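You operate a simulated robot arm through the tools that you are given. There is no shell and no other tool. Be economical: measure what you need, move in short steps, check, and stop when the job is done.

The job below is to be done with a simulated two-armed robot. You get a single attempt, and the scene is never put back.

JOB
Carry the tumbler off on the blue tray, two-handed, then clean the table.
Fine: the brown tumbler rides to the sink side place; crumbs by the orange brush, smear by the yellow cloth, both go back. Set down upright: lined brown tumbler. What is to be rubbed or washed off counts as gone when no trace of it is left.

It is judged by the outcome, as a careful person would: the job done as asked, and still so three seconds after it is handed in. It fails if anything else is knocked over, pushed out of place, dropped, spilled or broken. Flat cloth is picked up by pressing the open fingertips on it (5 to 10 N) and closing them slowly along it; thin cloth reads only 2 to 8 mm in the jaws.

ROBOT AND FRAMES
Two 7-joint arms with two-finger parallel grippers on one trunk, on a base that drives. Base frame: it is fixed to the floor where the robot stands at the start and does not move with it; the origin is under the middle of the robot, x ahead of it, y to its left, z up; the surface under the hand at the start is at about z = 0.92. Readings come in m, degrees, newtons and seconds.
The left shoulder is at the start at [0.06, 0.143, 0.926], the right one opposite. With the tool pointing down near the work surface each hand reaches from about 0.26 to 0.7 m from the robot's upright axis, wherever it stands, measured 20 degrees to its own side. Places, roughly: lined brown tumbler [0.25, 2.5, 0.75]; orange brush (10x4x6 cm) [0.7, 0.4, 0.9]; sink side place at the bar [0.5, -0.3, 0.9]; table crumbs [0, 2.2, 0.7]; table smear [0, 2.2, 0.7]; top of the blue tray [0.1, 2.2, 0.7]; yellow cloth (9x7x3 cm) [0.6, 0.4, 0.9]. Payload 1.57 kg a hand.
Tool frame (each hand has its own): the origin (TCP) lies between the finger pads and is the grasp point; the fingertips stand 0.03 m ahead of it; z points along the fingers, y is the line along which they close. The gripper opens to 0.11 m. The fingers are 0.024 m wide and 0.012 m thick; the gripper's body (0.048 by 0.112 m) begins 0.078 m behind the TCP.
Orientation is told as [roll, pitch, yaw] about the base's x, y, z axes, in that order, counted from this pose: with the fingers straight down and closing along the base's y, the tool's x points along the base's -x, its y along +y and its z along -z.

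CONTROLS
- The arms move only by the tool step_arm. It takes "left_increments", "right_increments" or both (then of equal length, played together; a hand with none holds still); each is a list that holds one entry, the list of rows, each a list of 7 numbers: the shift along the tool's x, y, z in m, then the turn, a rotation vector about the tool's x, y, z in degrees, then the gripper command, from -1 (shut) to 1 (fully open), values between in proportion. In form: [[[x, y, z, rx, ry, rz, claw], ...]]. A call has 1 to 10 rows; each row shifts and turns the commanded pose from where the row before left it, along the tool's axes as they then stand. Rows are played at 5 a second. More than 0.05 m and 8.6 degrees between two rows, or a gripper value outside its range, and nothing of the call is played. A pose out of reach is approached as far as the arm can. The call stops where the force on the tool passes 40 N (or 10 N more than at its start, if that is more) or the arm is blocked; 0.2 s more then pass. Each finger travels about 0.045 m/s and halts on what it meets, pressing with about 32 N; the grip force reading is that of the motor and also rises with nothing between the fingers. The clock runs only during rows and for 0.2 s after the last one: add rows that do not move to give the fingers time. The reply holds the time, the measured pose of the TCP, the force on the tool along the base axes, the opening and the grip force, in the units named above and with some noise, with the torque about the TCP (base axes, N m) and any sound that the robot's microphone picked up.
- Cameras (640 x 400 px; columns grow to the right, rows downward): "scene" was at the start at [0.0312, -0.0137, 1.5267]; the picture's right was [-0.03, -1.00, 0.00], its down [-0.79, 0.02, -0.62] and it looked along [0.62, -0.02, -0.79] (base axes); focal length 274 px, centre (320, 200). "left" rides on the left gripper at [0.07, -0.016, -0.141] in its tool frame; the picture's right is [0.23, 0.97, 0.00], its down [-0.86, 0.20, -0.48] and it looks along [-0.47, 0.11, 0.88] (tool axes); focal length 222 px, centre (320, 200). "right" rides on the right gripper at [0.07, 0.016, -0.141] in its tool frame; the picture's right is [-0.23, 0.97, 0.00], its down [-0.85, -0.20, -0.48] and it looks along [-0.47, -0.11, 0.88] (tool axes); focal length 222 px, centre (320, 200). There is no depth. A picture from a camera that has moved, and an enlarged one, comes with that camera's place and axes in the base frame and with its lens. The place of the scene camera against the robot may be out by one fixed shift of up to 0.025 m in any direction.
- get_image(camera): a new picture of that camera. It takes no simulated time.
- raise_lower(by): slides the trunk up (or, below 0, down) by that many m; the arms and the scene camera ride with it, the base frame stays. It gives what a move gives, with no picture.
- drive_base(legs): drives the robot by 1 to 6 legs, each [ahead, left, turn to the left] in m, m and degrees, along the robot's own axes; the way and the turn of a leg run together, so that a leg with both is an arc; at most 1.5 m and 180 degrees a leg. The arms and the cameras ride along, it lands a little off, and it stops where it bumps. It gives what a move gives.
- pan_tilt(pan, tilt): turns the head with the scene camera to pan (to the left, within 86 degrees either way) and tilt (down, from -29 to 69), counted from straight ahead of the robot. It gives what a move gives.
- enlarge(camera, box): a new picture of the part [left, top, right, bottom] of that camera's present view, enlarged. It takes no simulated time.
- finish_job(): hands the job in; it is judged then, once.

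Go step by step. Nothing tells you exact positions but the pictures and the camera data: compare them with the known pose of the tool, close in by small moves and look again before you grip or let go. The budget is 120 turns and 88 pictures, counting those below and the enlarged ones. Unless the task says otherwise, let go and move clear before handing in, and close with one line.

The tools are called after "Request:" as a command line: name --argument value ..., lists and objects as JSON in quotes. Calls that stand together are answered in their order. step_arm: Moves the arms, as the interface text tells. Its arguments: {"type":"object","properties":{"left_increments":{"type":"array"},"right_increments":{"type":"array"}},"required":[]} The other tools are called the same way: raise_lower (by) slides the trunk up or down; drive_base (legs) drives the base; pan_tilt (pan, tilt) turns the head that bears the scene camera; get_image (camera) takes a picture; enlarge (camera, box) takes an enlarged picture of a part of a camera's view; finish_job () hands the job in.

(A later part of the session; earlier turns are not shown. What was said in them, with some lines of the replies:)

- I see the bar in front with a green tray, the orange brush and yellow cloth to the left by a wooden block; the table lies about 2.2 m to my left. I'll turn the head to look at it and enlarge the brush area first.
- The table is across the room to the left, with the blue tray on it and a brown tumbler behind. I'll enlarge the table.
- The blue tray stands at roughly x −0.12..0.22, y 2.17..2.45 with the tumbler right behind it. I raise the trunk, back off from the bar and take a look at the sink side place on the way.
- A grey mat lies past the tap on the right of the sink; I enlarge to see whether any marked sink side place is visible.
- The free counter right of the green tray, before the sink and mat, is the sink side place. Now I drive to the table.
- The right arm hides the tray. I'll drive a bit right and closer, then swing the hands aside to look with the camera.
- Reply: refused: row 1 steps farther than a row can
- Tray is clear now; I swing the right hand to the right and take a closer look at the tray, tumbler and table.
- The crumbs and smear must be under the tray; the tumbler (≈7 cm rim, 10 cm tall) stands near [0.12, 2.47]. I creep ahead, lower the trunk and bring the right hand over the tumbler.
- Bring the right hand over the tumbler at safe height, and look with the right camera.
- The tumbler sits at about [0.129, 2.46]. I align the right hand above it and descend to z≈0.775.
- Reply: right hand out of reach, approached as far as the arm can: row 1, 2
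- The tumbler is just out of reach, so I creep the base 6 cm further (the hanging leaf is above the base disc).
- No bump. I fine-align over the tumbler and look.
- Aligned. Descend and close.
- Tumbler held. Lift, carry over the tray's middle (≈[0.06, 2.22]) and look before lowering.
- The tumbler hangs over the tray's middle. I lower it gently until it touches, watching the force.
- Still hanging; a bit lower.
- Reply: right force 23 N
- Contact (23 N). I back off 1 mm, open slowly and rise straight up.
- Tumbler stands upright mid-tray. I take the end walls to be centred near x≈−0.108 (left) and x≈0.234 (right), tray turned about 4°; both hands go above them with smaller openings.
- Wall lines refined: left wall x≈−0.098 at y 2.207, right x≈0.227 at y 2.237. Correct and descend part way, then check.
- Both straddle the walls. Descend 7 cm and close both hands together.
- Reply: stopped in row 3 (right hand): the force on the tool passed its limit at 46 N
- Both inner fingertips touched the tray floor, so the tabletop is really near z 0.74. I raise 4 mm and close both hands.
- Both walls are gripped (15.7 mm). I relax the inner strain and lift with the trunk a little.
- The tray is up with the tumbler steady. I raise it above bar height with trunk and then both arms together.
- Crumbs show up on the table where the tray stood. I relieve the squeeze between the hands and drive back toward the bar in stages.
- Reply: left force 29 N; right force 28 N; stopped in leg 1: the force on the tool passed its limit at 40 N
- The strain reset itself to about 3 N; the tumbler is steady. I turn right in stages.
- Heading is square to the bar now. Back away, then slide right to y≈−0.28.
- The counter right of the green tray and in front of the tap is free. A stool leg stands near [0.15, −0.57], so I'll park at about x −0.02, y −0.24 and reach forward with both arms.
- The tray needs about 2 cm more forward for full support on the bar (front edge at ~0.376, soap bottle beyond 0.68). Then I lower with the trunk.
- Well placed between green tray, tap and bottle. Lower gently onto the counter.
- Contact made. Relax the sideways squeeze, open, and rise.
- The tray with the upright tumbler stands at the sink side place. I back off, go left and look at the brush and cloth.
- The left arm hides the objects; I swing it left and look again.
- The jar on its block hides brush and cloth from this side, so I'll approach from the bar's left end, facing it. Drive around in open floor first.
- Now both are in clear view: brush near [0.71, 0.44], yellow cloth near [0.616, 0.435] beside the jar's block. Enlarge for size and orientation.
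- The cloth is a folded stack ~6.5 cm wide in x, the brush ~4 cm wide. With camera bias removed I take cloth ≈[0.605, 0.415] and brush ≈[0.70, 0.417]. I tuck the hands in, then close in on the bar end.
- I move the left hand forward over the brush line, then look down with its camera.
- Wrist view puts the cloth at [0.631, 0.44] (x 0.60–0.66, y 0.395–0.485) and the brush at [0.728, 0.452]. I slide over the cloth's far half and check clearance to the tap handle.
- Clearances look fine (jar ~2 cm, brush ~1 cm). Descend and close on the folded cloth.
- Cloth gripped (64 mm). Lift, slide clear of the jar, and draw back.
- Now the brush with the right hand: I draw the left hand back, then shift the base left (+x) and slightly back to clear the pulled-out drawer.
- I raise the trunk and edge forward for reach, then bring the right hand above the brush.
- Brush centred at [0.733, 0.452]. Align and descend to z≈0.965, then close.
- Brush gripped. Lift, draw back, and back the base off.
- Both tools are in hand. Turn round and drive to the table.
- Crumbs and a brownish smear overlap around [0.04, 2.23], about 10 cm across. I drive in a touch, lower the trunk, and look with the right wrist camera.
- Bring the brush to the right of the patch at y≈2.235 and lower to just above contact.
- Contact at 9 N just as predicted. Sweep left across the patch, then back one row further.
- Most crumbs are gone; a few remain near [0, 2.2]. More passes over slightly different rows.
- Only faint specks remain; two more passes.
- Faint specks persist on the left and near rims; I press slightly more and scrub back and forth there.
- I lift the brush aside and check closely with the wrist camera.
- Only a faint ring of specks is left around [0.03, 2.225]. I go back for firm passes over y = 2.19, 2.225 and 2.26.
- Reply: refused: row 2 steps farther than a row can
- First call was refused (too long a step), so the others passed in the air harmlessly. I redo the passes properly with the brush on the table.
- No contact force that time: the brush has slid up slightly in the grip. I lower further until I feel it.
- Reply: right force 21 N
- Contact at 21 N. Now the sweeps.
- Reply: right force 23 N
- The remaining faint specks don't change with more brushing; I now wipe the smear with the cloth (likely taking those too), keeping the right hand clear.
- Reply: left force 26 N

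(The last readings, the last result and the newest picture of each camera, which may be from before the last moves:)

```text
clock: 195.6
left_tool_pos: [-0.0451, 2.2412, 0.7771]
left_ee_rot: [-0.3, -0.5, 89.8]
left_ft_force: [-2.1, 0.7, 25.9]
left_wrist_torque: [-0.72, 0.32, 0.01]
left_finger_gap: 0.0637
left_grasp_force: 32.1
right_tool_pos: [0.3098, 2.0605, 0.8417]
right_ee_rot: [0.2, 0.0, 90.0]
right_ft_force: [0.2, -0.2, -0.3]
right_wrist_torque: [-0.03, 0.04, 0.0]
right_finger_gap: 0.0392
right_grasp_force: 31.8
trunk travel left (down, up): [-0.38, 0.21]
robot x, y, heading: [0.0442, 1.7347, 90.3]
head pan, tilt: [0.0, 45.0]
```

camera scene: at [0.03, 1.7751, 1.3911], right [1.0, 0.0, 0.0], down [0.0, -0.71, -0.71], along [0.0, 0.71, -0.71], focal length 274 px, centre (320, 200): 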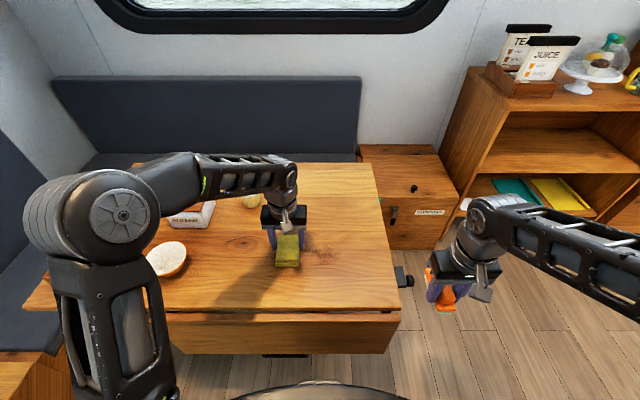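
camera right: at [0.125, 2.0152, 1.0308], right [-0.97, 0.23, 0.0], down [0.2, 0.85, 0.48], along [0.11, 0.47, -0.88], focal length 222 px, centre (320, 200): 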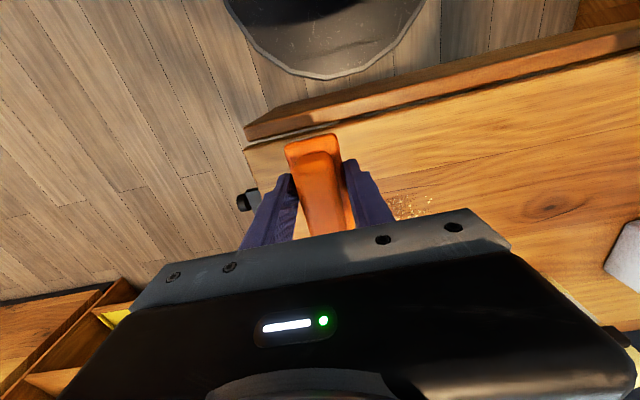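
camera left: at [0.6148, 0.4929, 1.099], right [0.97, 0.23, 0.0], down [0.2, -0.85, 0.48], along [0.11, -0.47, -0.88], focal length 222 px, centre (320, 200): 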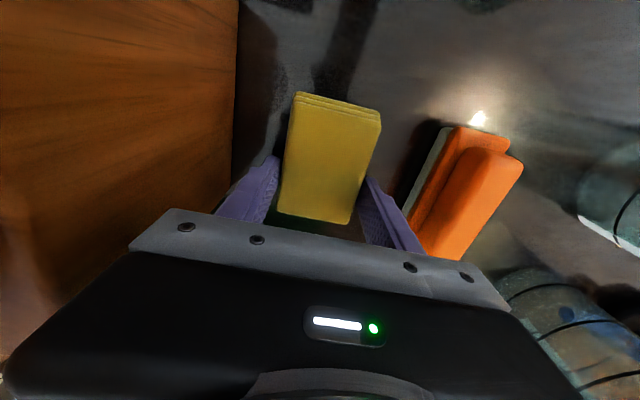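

Contact. Ease 1 mm and wipe across in three rows.

Request:
step_arm --left_increments '[[[0, 0, -0.0008, 0, 0, 0, -0.2], [0, -0.02, 0, 0, 0, 0, -0.2], [0, -0.02, 0, 0, 0, 0, -0.2], [0, -0.02, 0, 0, 0, 0, -0.2], [0, -0.02, 0, 0, 0, 0, -0.2], [0, -0.02, 0, 0, 0, 0, -0.2], [0, -0.02, 0, 0, 0, 0, -0.2], [0, -0.02, 0, 0, 0, 0, -0.2], [0, -0.01, 0, 0, 0, 0, -0.2], [-0.035, 0, 0, 0, 0, 0, -0.2]]]'

Request:
step_arm --left_increments '[[[0, 0.02, 0, 0, 0, 0, -0.2], [0, 0.02, 0, 0, 0, 0, -0.2], [0, 0.02, 0, 0, 0, 0, -0.2], [0, 0.02, 0, 0, 0, 0, -0.2], [0, 0.02, 0, 0, 0, 0, -0.2], [0, 0.02, 0, 0, 0, 0, -0.2], [0, 0.02, 0, 0, 0, 0, -0.2], [0.03, 0, 0, 0, 0, 0, -0.2], [0.03, 0, 0, 0, 0, 0, -0.2], [0, 0, 0, 0, 0, 0, -0.2]]]'

Request:
step_arm --left_increments '[[[0, -0.02, 0, 0, 0, 0, -0.2], [0, -0.02, 0, 0, 0, 0, -0.2], [0, -0.02, 0, 0, 0, 0, -0.2], [0, -0.02, 0, 0, 0, 0, -0.2], [0, -0.02, 0, 0, 0, 0, -0.2], [0, -0.02, 0, 0, 0, 0, -0.2], [0, -0.02, 0, 0, 0, 0, -0.2], [-0.03, 0, 0, 0, 0, 0, -0.2], [0, 0, 0, 0, 0, 0, -0.2]]]'

Request:
step_arm --left_increments '[[[0, 0.02, 0, 0, 0, 0, -0.2], [0, 0.02, 0, 0, 0, 0, -0.2], [0, 0.02, 0, 0, 0, 0, -0.2], [0, 0.02, 0, 0, 0, 0, -0.2], [0, 0.02, 0, 0, 0, 0, -0.2], [0, 0.02, 0, 0, 0, 0, -0.2], [0, 0.03, 0, 0, 0, 0, -0.2], [0, 0.03, 0, 0, 0, 0, -0.2], [0, 0.03, 0, 0, 0, 0, -0.2]]]'

Request:
enlarge --camera "scene" --box '[265, 210, 375, 290]'

```text
clock: 197.8
left_tool_pos: [0.1098, 2.2712, 0.7766]
left_ee_rot: [-0.5, -0.1, 89.6]
left_ft_force: [6.5, -8.1, 18.4]
left_wrist_torque: [-0.31, 0.37, 0.19]
left_finger_gap: 0.0641
left_grasp_force: 32.4
right_tool_pos: [0.3112, 2.0592, 0.8416]
right_ee_rot: [0.2, 0.0, 89.8]
right_ft_force: [-0.1, -0.5, -0.7]
right_wrist_torque: [0.01, 0.01, 0.05]
right_finger_gap: 0.0391
right_grasp_force: 32.3
trunk travel left (down, up): [-0.38, 0.21]
robot x, y, heading: [0.0417, 1.7372, 90.1]
head pan, tilt: [0.0, 45.0]
```

```text
clock: 199.9
left_tool_pos: [-0.0358, 2.2155, 0.776]
left_ee_rot: [0.0, -0.2, 89.9]
left_ft_force: [-3.7, 9.1, 18.6]
left_wrist_torque: [0.25, 0.11, 0.0]
left_finger_gap: 0.0639
left_grasp_force: 32.1
right_tool_pos: [0.3095, 2.061, 0.8422]
right_ee_rot: [0.2, 0.0, 90.0]
right_ft_force: [-0.5, 0.1, -1.4]
right_wrist_torque: [0.0, 0.0, 0.01]
right_finger_gap: 0.039
right_grasp_force: 32.2
trunk travel left (down, up): [-0.38, 0.21]
robot x, y, heading: [0.0432, 1.7366, 90.1]
head pan, tilt: [0.0, 45.0]
```

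```text
clock: 201.9
left_tool_pos: [0.1082, 2.2432, 0.7759]
left_ee_rot: [-0.1, -0.1, 89.6]
left_ft_force: [4.6, -5.0, 14.6]
left_wrist_torque: [-0.3, 0.02, 0.12]
left_finger_gap: 0.0641
left_grasp_force: 32.2
right_tool_pos: [0.3119, 2.0594, 0.8411]
right_ee_rot: [0.2, -0.1, 90.0]
right_ft_force: [-0.1, 0.3, -1.1]
right_wrist_torque: [0.0, 0.02, -0.01]
right_finger_gap: 0.039
right_grasp_force: 31.8
trunk travel left (down, up): [-0.38, 0.21]
robot x, y, heading: [0.0441, 1.7366, 90.0]
head pan, tilt: [0.0, 45.0]
```

```text
clock: 203.9
left_tool_pos: [-0.1035, 2.2443, 0.7768]
left_ee_rot: [-0.1, -0.2, 89.7]
left_ft_force: [9.6, 0.3, 21.2]
left_wrist_torque: [-0.12, -0.24, 0.21]
left_finger_gap: 0.0638
left_grasp_force: 31.9
right_tool_pos: [0.3104, 2.0603, 0.8423]
right_ee_rot: [0.2, -0.1, 90.0]
right_ft_force: [-0.7, 0.3, -0.6]
right_wrist_torque: [0.0, -0.01, -0.01]
right_finger_gap: 0.0388
right_grasp_force: 31.7
trunk travel left (down, up): [-0.38, 0.21]
robot x, y, heading: [0.0423, 1.736, 90.1]
head pan, tilt: [0.0, 45.0]
```

```text
5.00 times, centred on (320, 250) of scene
camera zoom: at [0.0312, 1.7735, 1.3913], right [1.0, 0.0, 0.0], down [0.0, -0.71, -0.71], along [0.0, 0.71, -0.71], focal length 1372 px, centre (320, -50)
```

zoom: 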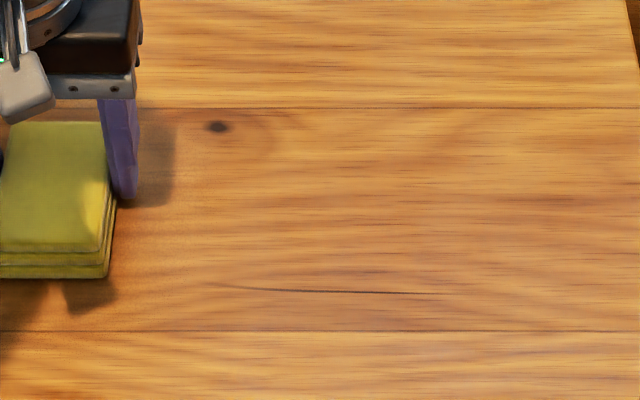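

The smear is gone. A tight zoom to check for specks.

Request:
enlarge --camera "scene" --box '[285, 225, 355, 273]'

```text
8.33 times, centred on (320, 249) of scene
camera zoom: at [0.0312, 1.7735, 1.3913], right [1.0, 0.0, 0.0], down [0.0, -0.71, -0.71], along [0.0, 0.71, -0.71], focal length 2287 px, centre (320, -208)
```

zoom: 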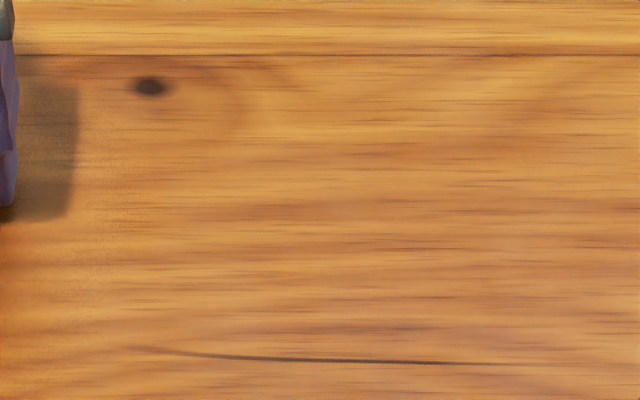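

Table is clean. Lift the cloth, pull back, raise the trunk and take one last look at the spot.

Request:
step_arm --left_increments '[[[0, 0, -0.04, 0, 0, 0, -0.2], [0, 0, -0.04, 0, 0, 0, -0.2], [0, 0.03, -0.03, 0, 0, 0, -0.2], [0.03, 0.03, 0, 0, 0, 0, -0.2], [0.04, 0.02, 0, 0, 0, 0, -0.2], [0.045, 0, 0, 0, 0, 0, -0.2], [0.045, 0, 0, 0, 0, 0, -0.2], [0.035, 0, 0, 0, 0, 0, -0.2]]]'

Request:
raise_lower --by 0.2

Request:
enlarge --camera "scene" --box '[250, 200, 400, 320]'

```text
clock: 205.8
left_tool_pos: [-0.1866, 2.0495, 0.8839]
left_ee_rot: [-0.1, -0.2, 89.9]
left_ft_force: [-0.5, -0.6, -0.4]
left_wrist_torque: [0.0, 0.02, 0.01]
left_finger_gap: 0.064
left_grasp_force: 32.4
right_tool_pos: [0.3099, 2.061, 0.8409]
right_ee_rot: [0.2, 0.0, 90.0]
right_ft_force: [0.1, -1.2, -0.6]
right_wrist_torque: [0.01, -0.01, -0.02]
right_finger_gap: 0.0391
right_grasp_force: 32.4
trunk travel left (down, up): [-0.38, 0.21]
robot x, y, heading: [0.0435, 1.7353, 90.0]
head pan, tilt: [0.0, 45.0]
```

```text
clock: 207.9
left_tool_pos: [-0.1868, 2.0497, 1.0837]
left_ee_rot: [-0.1, -0.2, 89.8]
left_ft_force: [-0.1, -0.7, -1.8]
left_wrist_torque: [-0.01, 0.02, -0.01]
left_finger_gap: 0.064
left_grasp_force: 32.0
right_tool_pos: [0.3094, 2.0615, 1.0419]
right_ee_rot: [0.1, 0.0, 90.1]
right_ft_force: [-0.4, -0.6, -0.8]
right_wrist_torque: [0.01, 0.02, -0.01]
right_finger_gap: 0.0392
right_grasp_force: 31.8
trunk travel left (down, up): [-0.58, 0.01]
robot x, y, heading: [0.0429, 1.7342, 89.9]
head pan, tilt: [0.0, 45.0]
```

```text
3.33 times, centred on (325, 260) of scene
camera zoom: at [0.0299, 1.7751, 1.5911], right [1.0, 0.0, 0.0], down [0.0, -0.71, -0.71], along [0.0, 0.71, -0.71], focal length 915 px, centre (303, 0)
```

zoom: 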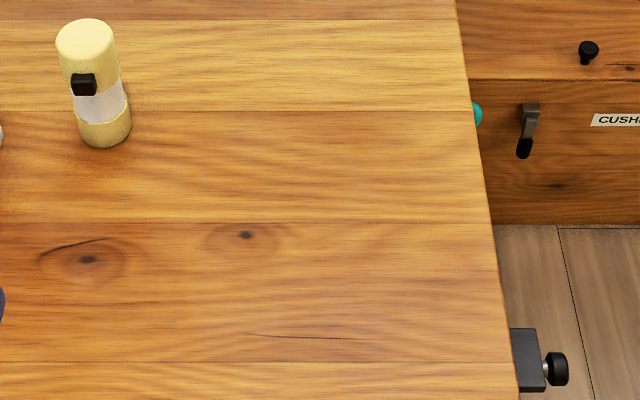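

Table spotless. I set the right hand to its carrying position and drive back to the bar's left end.

Request:
step_arm --right_increments '[[[0, 0, -0.048, 0, 0, 0, -0.6], [0, 0.043, 0, 0, 0, 0, -0.6], [0, 0.043, 0, 0, 0, 0, -0.6], [0, 0.043, 0, 0, 0, 0, -0.6], [-0.024, 0.043, 0, 0, 0, 0, -0.6], [0, 0, 0, 0, 0, 0, -0.6]]]'

Request:
drive_base --legs '[[-0.42, 0, 0], [0, -0.38, 0], [0, 0, -90], [0, 0, -89.8], [0, 0.4, 0]]'

Request:
pan_tilt --pan 0 --tilt 45

Request:
get_image --camera "scene"

```text
clock: 209.3
left_tool_pos: [-0.1864, 2.0493, 1.0837]
left_ee_rot: [-0.2, -0.2, 89.8]
left_ft_force: [0.0, 0.0, -0.6]
left_wrist_torque: [0.02, 0.0, 0.0]
left_finger_gap: 0.0638
left_grasp_force: 32.0
right_tool_pos: [0.1384, 2.0841, 1.0906]
right_ee_rot: [0.2, 0.0, 90.1]
right_ft_force: [0.1, -0.3, -0.7]
right_wrist_torque: [-0.01, 0.03, -0.04]
right_finger_gap: 0.0391
right_grasp_force: 32.0
trunk travel left (down, up): [-0.58, 0.01]
robot x, y, heading: [0.0432, 1.7334, 90.0]
head pan, tilt: [0.0, 45.0]
```

```text
clock: 223.7
left_tool_pos: [1.0527, 0.979, 1.0846]
left_ee_rot: [-0.1, -0.1, -91.6]
left_ft_force: [-0.5, 0.7, -1.2]
left_wrist_torque: [-0.01, 0.02, 0.03]
left_finger_gap: 0.064
left_grasp_force: 31.4
right_tool_pos: [0.7261, 0.955, 1.0904]
right_ee_rot: [0.1, -0.1, -91.5]
right_ft_force: [0.0, 0.0, -0.9]
right_wrist_torque: [0.03, 0.01, -0.01]
right_finger_gap: 0.0392
right_grasp_force: 32.7
trunk travel left (down, up): [-0.58, 0.01]
robot x, y, heading: [0.83, 1.3026, -91.4]
head pan, tilt: [0.0, 45.0]
```

```text
clock: 224.3
left_tool_pos: [1.0521, 0.9793, 1.0847]
left_ee_rot: [-0.1, -0.1, -91.6]
left_ft_force: [-0.2, 0.4, -1.1]
left_wrist_torque: [-0.06, 0.0, 0.0]
left_finger_gap: 0.064
left_grasp_force: 32.2
right_tool_pos: [0.7245, 0.9534, 1.0909]
right_ee_rot: [0.2, -0.1, -91.4]
right_ft_force: [0.8, 0.0, -0.6]
right_wrist_torque: [0.0, -0.04, 0.0]
right_finger_gap: 0.0388
right_grasp_force: 32.1
trunk travel left (down, up): [-0.58, 0.01]
robot x, y, heading: [0.8266, 1.2983, -91.7]
head pan, tilt: [0.0, 45.0]
```

```text
23 pictures are left
camera scene: at [0.8133, 1.2374, 1.5911], right [-1.0, 0.02, 0.0], down [0.02, 0.71, -0.71], along [-0.02, -0.71, -0.71], focal length 274 px, centre (320, 200)
```

scene: 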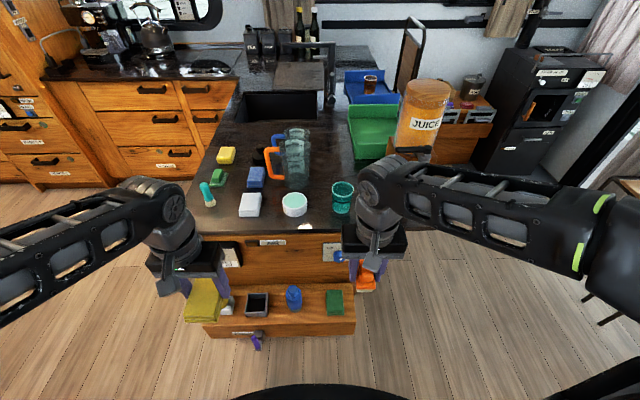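

Correct the heading and move forward to the earlier brush stand.

Request:
drive_base --legs '[[0, 0, 1.6], [0.235, 0, 0]]'

```text
clock: 226.4
left_tool_pos: [1.0602, 0.7521, 1.084]
left_ee_rot: [-0.2, 0.1, -90.0]
left_ft_force: [0.7, -0.4, -0.6]
left_wrist_torque: [0.0, 0.0, -0.02]
left_finger_gap: 0.064
left_grasp_force: 32.6
right_tool_pos: [0.7366, 0.718, 1.0903]
right_ee_rot: [0.2, 0.1, -89.9]
right_ft_force: [-0.4, -0.6, -0.5]
right_wrist_torque: [0.04, 0.02, -0.02]
right_finger_gap: 0.039
right_grasp_force: 32.1
trunk travel left (down, up): [-0.58, 0.01]
robot x, y, heading: [0.8317, 1.0703, -89.9]
head pan, tilt: [0.0, 45.0]
```

Retrace the way in over the brush's place.

Request:
step_arm --right_increments '[[[-0.045, -0.005, 0, 0, 0, 0, -0.6], [-0.045, 0, 0, 0, 0, 0, -0.6], [-0.045, 0, 0, 0, 0, 0, -0.6], [-0.045, 0, 0.015, 0, 0, 0, -0.6], [-0.045, 0, 0.015, 0, 0, 0, -0.6], [-0.041, 0, 0.025, 0, 0, 0, -0.6], [0, 0, 0, 0, 0, 0, -0.6]]]'

Request:
get_image --camera "right"

```text
clock: 228.0
left_tool_pos: [1.0606, 0.7552, 1.0841]
left_ee_rot: [0.0, -0.1, -90.0]
left_ft_force: [-0.3, 0.0, -1.1]
left_wrist_torque: [-0.01, -0.01, -0.01]
left_finger_gap: 0.0638
left_grasp_force: 32.0
right_tool_pos: [0.7324, 0.4526, 1.0358]
right_ee_rot: [0.2, 0.0, -89.9]
right_ft_force: [0.5, 0.1, -0.8]
right_wrist_torque: [-0.01, 0.0, 0.01]
right_finger_gap: 0.0391
right_grasp_force: 32.5
trunk travel left (down, up): [-0.58, 0.01]
robot x, y, heading: [0.8271, 1.0688, -89.8]
head pan, tilt: [0.0, 45.0]
```

```text
22 pictures are left
camera right: at [0.7483, 0.5216, 1.1769], right [0.97, -0.22, 0.0], down [-0.2, -0.86, 0.48], along [-0.11, -0.47, -0.88], focal length 222 px, centre (320, 200)
```

right: 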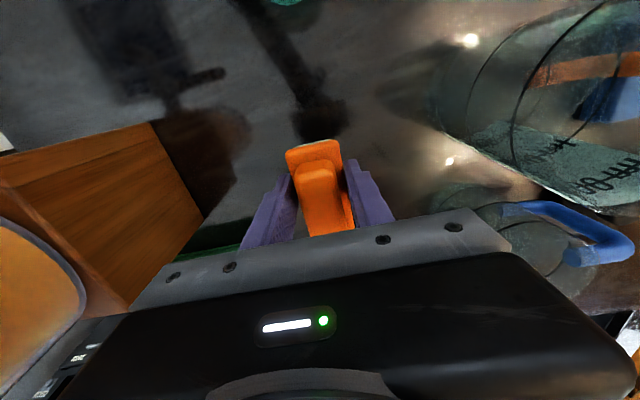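

Over the original spot with free space below. Lower to just above the counter and feel.

Request:
step_arm --right_increments '[[[0, 0, 0.03, 0, 0, 0, -0.6], [0, 0, 0.03, 0, 0, 0, -0.6], [0, 0, 0.009, 0, 0, 0, -0.6], [0, 0, 0.002, 0, 0, 0, -0.6], [0, 0, 0.0015, 0, 0, 0, -0.6], [0, 0, 0, 0, 0, 0, -0.6]]]'

```text
clock: 229.4
left_tool_pos: [1.0612, 0.754, 1.0842]
left_ee_rot: [-0.1, -0.2, -90.0]
left_ft_force: [-0.7, 0.0, -0.8]
left_wrist_torque: [0.0, -0.01, -0.01]
left_finger_gap: 0.064
left_grasp_force: 32.2
right_tool_pos: [0.7329, 0.4524, 0.9628]
right_ee_rot: [0.2, -0.1, -89.8]
right_ft_force: [-0.2, 0.1, -1.7]
right_wrist_torque: [0.01, 0.0, -0.02]
right_finger_gap: 0.0388
right_grasp_force: 32.1
trunk travel left (down, up): [-0.58, 0.01]
robot x, y, heading: [0.8331, 1.0679, -90.0]
head pan, tilt: [0.0, 45.0]
```

Request:
step_arm --right_increments '[[[0, 0, 0.0015, 0, 0, 0, -0.6], [0, 0, 0.001, 0, 0, 0, -0.6], [0, 0, 0, 0, 0, 0, -0.6]]]'

```text
clock: 230.2
left_tool_pos: [1.0603, 0.7553, 1.0854]
left_ee_rot: [0.0, -0.1, -90.0]
left_ft_force: [0.0, 0.5, 0.4]
left_wrist_torque: [0.0, 0.02, -0.01]
left_finger_gap: 0.064
left_grasp_force: 31.7
right_tool_pos: [0.732, 0.4533, 0.9612]
right_ee_rot: [0.2, -0.2, -90.0]
right_ft_force: [-1.3, -0.1, 11.4]
right_wrist_torque: [-0.1, 0.24, -0.01]
right_finger_gap: 0.0387
right_grasp_force: 31.5
trunk travel left (down, up): [-0.58, 0.01]
robot x, y, heading: [0.8321, 1.0678, -89.5]
head pan, tilt: [0.0, 45.0]
```

The brush touches the counter. Release, rise and draw back.

Request:
step_arm --right_increments '[[[0, 0, -0.0005, 0, 0, 0, -0.4], [0, 0, 0, 0, 0, 0, 0.0], [0, 0, 0, 0, 0, 0, 0.2], [0, 0, 0, 0, 0, 0, 0.27], [0, 0, 0, 0, 0, 0, 0.27], [0, 0, -0.03, 0, 0, 0, 0.27], [0, 0, -0.04, 0, 0, 0, 0.27], [0.04, 0, -0.025, 0, 0, 0, 0.27], [0.045, 0, -0.015, 0, 0, 0, 0.27], [0.045, 0, -0.015, 0, 0, 0, 0.27]]]'

Request:
get_image --camera "right"

```text
clock: 232.4
left_tool_pos: [1.0613, 0.7562, 1.0845]
left_ee_rot: [0.0, -0.2, -90.0]
left_ft_force: [0.3, 0.8, -0.1]
left_wrist_torque: [-0.01, 0.01, 0.03]
left_finger_gap: 0.0639
left_grasp_force: 32.5
right_tool_pos: [0.7322, 0.5838, 1.0865]
right_ee_rot: [0.2, -0.1, -89.9]
right_ft_force: [0.8, 0.0, -0.5]
right_wrist_torque: [-0.01, 0.03, 0.04]
right_finger_gap: 0.0702
right_grasp_force: 0.0
trunk travel left (down, up): [-0.58, 0.01]
robot x, y, heading: [0.8279, 1.0677, -90.0]
head pan, tilt: [0.0, 45.0]
```

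```text
21 pictures are left
camera right: at [0.7471, 0.6526, 1.2267], right [0.97, -0.23, 0.0], down [-0.2, -0.85, 0.48], along [-0.1, -0.47, -0.88], focal length 222 px, centre (320, 200)
```

right: 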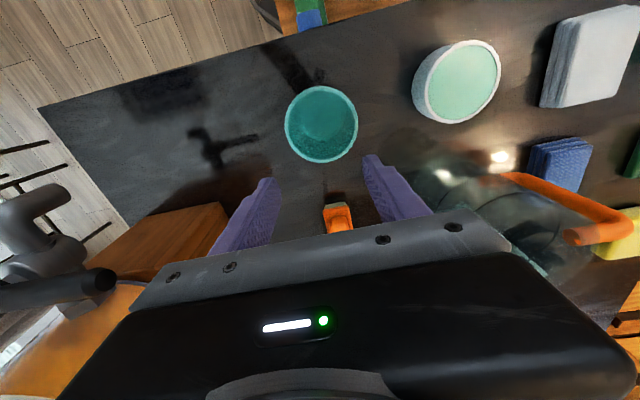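

Brush is back upright in its place. Retract the right hand and shift the base right for the cloth.

Request:
step_arm --right_increments '[[[0.045, 0, 0, 0, 0, 0, 0.27], [0.045, 0, 0, 0, 0, 0, 0.27], [0.045, 0, 0, 0, 0, 0, 0.27], [0.045, 0, 0, 0, 0, 0, 0.27]]]'

Request:
drive_base --legs '[[0, -0.42, 0], [0.05, 0, 0]]'

```text
clock: 233.4
left_tool_pos: [1.0602, 0.7548, 1.0847]
left_ee_rot: [-0.1, -0.1, -90.0]
left_ft_force: [1.2, 0.3, -0.3]
left_wrist_torque: [-0.01, 0.02, -0.02]
left_finger_gap: 0.0639
left_grasp_force: 32.2
right_tool_pos: [0.7317, 0.7639, 1.0867]
right_ee_rot: [0.1, -0.1, -89.9]
right_ft_force: [-0.1, -0.2, 0.8]
right_wrist_torque: [0.0, -0.02, 0.01]
right_finger_gap: 0.0702
right_grasp_force: 0.1
trunk travel left (down, up): [-0.58, 0.01]
robot x, y, heading: [0.8292, 1.0666, -89.7]
head pan, tilt: [0.0, 45.0]
```

```text
clock: 236.6
left_tool_pos: [0.6391, 0.7009, 1.0832]
left_ee_rot: [-0.1, -0.1, -90.3]
left_ft_force: [0.2, 0.2, -0.6]
left_wrist_torque: [0.03, 0.01, -0.02]
left_finger_gap: 0.0638
left_grasp_force: 32.0
right_tool_pos: [0.3079, 0.7102, 1.0853]
right_ee_rot: [0.2, 0.1, -90.1]
right_ft_force: [-0.3, -0.5, 0.6]
right_wrist_torque: [0.06, 0.01, -0.01]
right_finger_gap: 0.0697
right_grasp_force: 0.1
trunk travel left (down, up): [-0.58, 0.01]
robot x, y, heading: [0.4064, 1.0176, -90.1]
head pan, tilt: [0.0, 45.0]
```

Request:
step_arm --left_increments '[[[0, 0.034, 0, 0, 0, -0.5, -0.2], [0, 0.034, 0, 0, 0, 0, -0.2], [-0.045, 0, 0, 0, 0, 0, -0.2], [-0.045, 0, 0, 0, 0, 0, -0.2], [-0.045, 0, 0, 0, 0, 0, -0.2], [-0.045, 0, 0, 0, 0, 0, -0.2], [-0.045, 0, 0.015, 0, 0, 0, -0.2], [-0.045, 0, 0.015, 0, 0, 0, -0.2], [-0.006, 0, 0.007, 0, 0, 0, -0.2], [0, 0, 0, 0, 0, 0, -0.2]]]'

```text
clock: 238.8
left_tool_pos: [0.7084, 0.4254, 1.047]
left_ee_rot: [-0.1, 0.1, -89.8]
left_ft_force: [0.8, -0.2, -1.3]
left_wrist_torque: [-0.02, -0.04, -0.03]
left_finger_gap: 0.0637
left_grasp_force: 31.8
right_tool_pos: [0.3092, 0.7107, 1.087]
right_ee_rot: [0.2, 0.0, -90.1]
right_ft_force: [-0.3, -0.8, 0.0]
right_wrist_torque: [0.01, 0.03, -0.01]
right_finger_gap: 0.0701
right_grasp_force: 0.1
trunk travel left (down, up): [-0.58, 0.01]
robot x, y, heading: [0.4073, 1.0168, -89.9]
head pan, tilt: [0.0, 45.0]
```

Slide over to the cloth's old place and check.

Request:
step_arm --left_increments '[[[0, -0.04, 0, 0, 0, 0, -0.2], [0, -0.0375, 0, 0, 0, 0, -0.2], [0, 0, 0, 0, 0, 0, -0.2]]]'

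Request:
get_image --camera "left"

```text
clock: 239.6
left_tool_pos: [0.6295, 0.4263, 1.0479]
left_ee_rot: [0.0, 0.0, -89.8]
left_ft_force: [-0.4, -0.7, -0.5]
left_wrist_torque: [-0.04, 0.01, 0.04]
left_finger_gap: 0.064
left_grasp_force: 32.4
right_tool_pos: [0.308, 0.7114, 1.086]
right_ee_rot: [0.2, 0.0, -90.1]
right_ft_force: [-1.1, -0.2, -0.5]
right_wrist_torque: [-0.01, -0.01, -0.03]
right_finger_gap: 0.0698
right_grasp_force: 0.1
trunk travel left (down, up): [-0.58, 0.01]
robot x, y, heading: [0.4058, 1.0155, -90.0]
head pan, tilt: [0.0, 45.0]
```

```text
20 pictures are left
camera left: at [0.6148, 0.496, 1.1895], right [0.97, 0.23, 0.0], down [0.2, -0.85, 0.48], along [0.11, -0.47, -0.88], focal length 222 px, centre (320, 200)
```

left: 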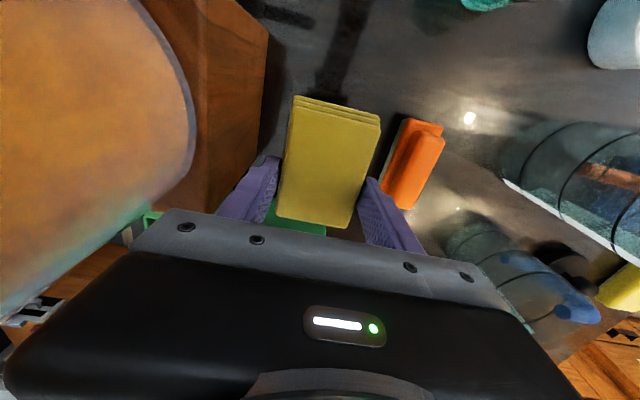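

Same layout as before. Lower to just above the old resting height, then feel.

Request:
step_arm --left_increments '[[[0, 0, 0.03, 0, 0, 0, -0.2], [0, 0, 0.03, 0, 0, 0, -0.2], [0, 0, 0.025, 0, 0, 0, -0.2], [0, 0, 0.004, 0, 0, 0, -0.2], [0, 0, 0.0015, 0, 0, 0, -0.2], [0, 0, 0, 0, 0, 0, -0.2]]]'

```text
clock: 240.9
left_tool_pos: [0.6306, 0.4266, 0.9563]
left_ee_rot: [-0.1, -0.2, -89.8]
left_ft_force: [-1.0, 0.3, -0.9]
left_wrist_torque: [-0.01, -0.01, 0.02]
left_finger_gap: 0.0639
left_grasp_force: 31.7
right_tool_pos: [0.3077, 0.7122, 1.0853]
right_ee_rot: [0.2, -0.1, -90.2]
right_ft_force: [-0.2, -0.2, 0.3]
right_wrist_torque: [0.06, -0.02, -0.02]
right_finger_gap: 0.0699
right_grasp_force: 0.2
trunk travel left (down, up): [-0.58, 0.01]
robot x, y, heading: [0.3999, 1.0204, -89.9]
head pan, tilt: [0.0, 45.0]
```

Request:
step_arm --left_increments '[[[0, 0, 0.0015, 0, 0, 0, -0.2], [0, 0, 0.0015, 0, 0, 0, -0.2], [0, 0, 0, 0, 0, 0, -0.2]]]'

```text
clock: 241.8
left_tool_pos: [0.63, 0.4252, 0.9551]
left_ee_rot: [-0.1, -0.3, -89.8]
left_ft_force: [0.3, -0.8, 8.5]
left_wrist_torque: [0.22, -0.19, -0.03]
left_finger_gap: 0.0639
left_grasp_force: 31.8
right_tool_pos: [0.3079, 0.7114, 1.0857]
right_ee_rot: [0.1, 0.0, -90.1]
right_ft_force: [-0.2, 0.6, 0.3]
right_wrist_torque: [-0.02, 0.01, -0.02]
right_finger_gap: 0.07
right_grasp_force: 0.1
trunk travel left (down, up): [-0.58, 0.01]
robot x, y, heading: [0.4087, 1.0185, -90.2]
head pan, tilt: [0.0, 45.0]
```

Contact. Open, rise, slide clear of the jar and retreat.

Request:
step_arm --left_increments '[[[0, 0, -0.0005, 0, 0, 0, 0.3], [0, 0, 0, 0, 0, 0, 0.5], [0, 0, 0, 0, 0, 0, 0.6], [0, 0, 0, 0, 0, 0, 0.6], [0, 0, -0.03, 0, 0, 0, 0.6], [0, 0, -0.03, 0, 0, 0, 0.6], [0, 0, -0.03, 0, 0, 0, 0.6], [0, 0.04, 0, 0, 0, 0, 0.6], [0, 0.035, 0, 0, 0, 0, 0.6]]]'

Request:
get_image --camera "left"

```text
clock: 243.8
left_tool_pos: [0.7041, 0.4278, 1.0446]
left_ee_rot: [-0.1, 0.0, -89.9]
left_ft_force: [0.7, -0.3, 0.2]
left_wrist_torque: [-0.03, -0.01, 0.01]
left_finger_gap: 0.0879
left_grasp_force: 0.0
right_tool_pos: [0.3076, 0.7126, 1.0861]
right_ee_rot: [0.2, 0.1, -90.1]
right_ft_force: [-0.1, -0.3, 0.2]
right_wrist_torque: [-0.03, -0.02, 0.01]
right_finger_gap: 0.0701
right_grasp_force: 0.1
trunk travel left (down, up): [-0.58, 0.01]
robot x, y, heading: [0.4089, 1.0152, -90.1]
head pan, tilt: [0.0, 45.0]
```

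```text
19 pictures are left
camera left: at [0.6881, 0.4968, 1.1866], right [0.97, 0.23, 0.0], down [0.2, -0.85, 0.48], along [0.11, -0.47, -0.88], focal length 222 px, centre (320, 200)
```

left: 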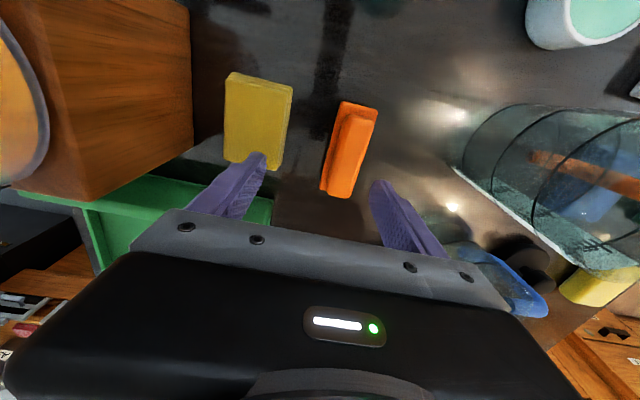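

Both are back as they were. I draw the hand back, back the base off and look over the bar once more.

Request:
step_arm --left_increments '[[[0.045, 0, -0.01, 0, 0, 0, 0.6], [0.045, 0, -0.01, 0, 0, 0, 0.6], [0.045, 0, -0.01, 0, 0, 0, 0.6], [0.045, 0, 0, 0, 0, 0, 0.6], [0.045, 0, 0, 0, 0, 0, 0.6]]]'

Request:
drive_base --legs '[[-0.3, 0, 0]]'

Request:
get_image --camera "scene"

Request:
enlarge --camera "scene" --box '[200, 50, 380, 200]'

```text
clock: 244.9
left_tool_pos: [0.7039, 0.6538, 1.0736]
left_ee_rot: [-0.1, -0.2, -89.8]
left_ft_force: [-0.1, 0.2, 0.9]
left_wrist_torque: [-0.06, 0.02, -0.04]
left_finger_gap: 0.088
left_grasp_force: 0.1
right_tool_pos: [0.3072, 0.7139, 1.0857]
right_ee_rot: [0.2, -0.2, -90.0]
right_ft_force: [-0.2, -0.3, -0.3]
right_wrist_torque: [0.0, 0.01, 0.0]
right_finger_gap: 0.0699
right_grasp_force: 0.1
trunk travel left (down, up): [-0.58, 0.01]
robot x, y, heading: [0.409, 1.0216, -90.0]
head pan, tilt: [0.0, 45.0]
```

```text
clock: 247.0
left_tool_pos: [0.704, 0.9516, 1.0741]
left_ee_rot: [-0.1, -0.1, -89.9]
left_ft_force: [0.7, 0.3, 0.0]
left_wrist_torque: [-0.06, -0.03, 0.01]
left_finger_gap: 0.0881
left_grasp_force: 0.1
right_tool_pos: [0.3072, 1.0131, 1.0851]
right_ee_rot: [0.1, 0.0, -90.2]
right_ft_force: [-0.6, -0.6, -0.1]
right_wrist_torque: [-0.02, 0.02, 0.03]
right_finger_gap: 0.0701
right_grasp_force: 0.1
trunk travel left (down, up): [-0.58, 0.01]
robot x, y, heading: [0.4102, 1.3176, -90.0]
head pan, tilt: [0.0, 45.0]
```

```text
18 pictures are left
camera scene: at [0.395, 1.2565, 1.5912], right [-1.0, 0.0, 0.0], down [0.0, 0.71, -0.71], along [0.0, -0.71, -0.71], focal length 274 px, centre (320, 200)
```

scene: 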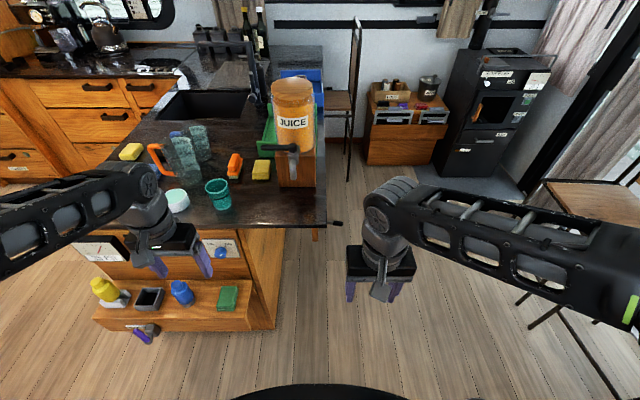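

```text
2.67 times, centred on (290, 125) of scene
camera zoom: at [0.395, 1.2565, 1.5912], right [-1.0, 0.0, 0.0], down [0.0, 0.71, -0.71], along [0.0, -0.71, -0.71], focal length 732 px, centre (400, 400)
```

zoom: 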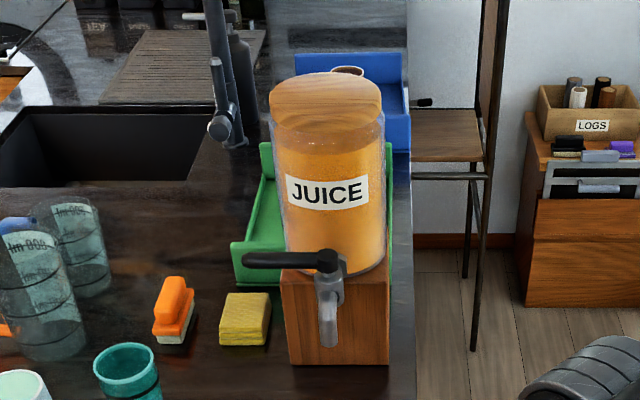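

Everything looks right: the tray stands at the sink side with the tumbler upright, the table is clean, and the brush and cloth are back in their places. I'm handing it in.

Request:
finish_job

```text
The job is handed in.
```

The job is handed in. The brown tumbler stands upright on the blue tray at the sink side place. The crumbs and smear are off the table, with no trace in the last close-up. The orange brush and yellow cloth are back where they were.
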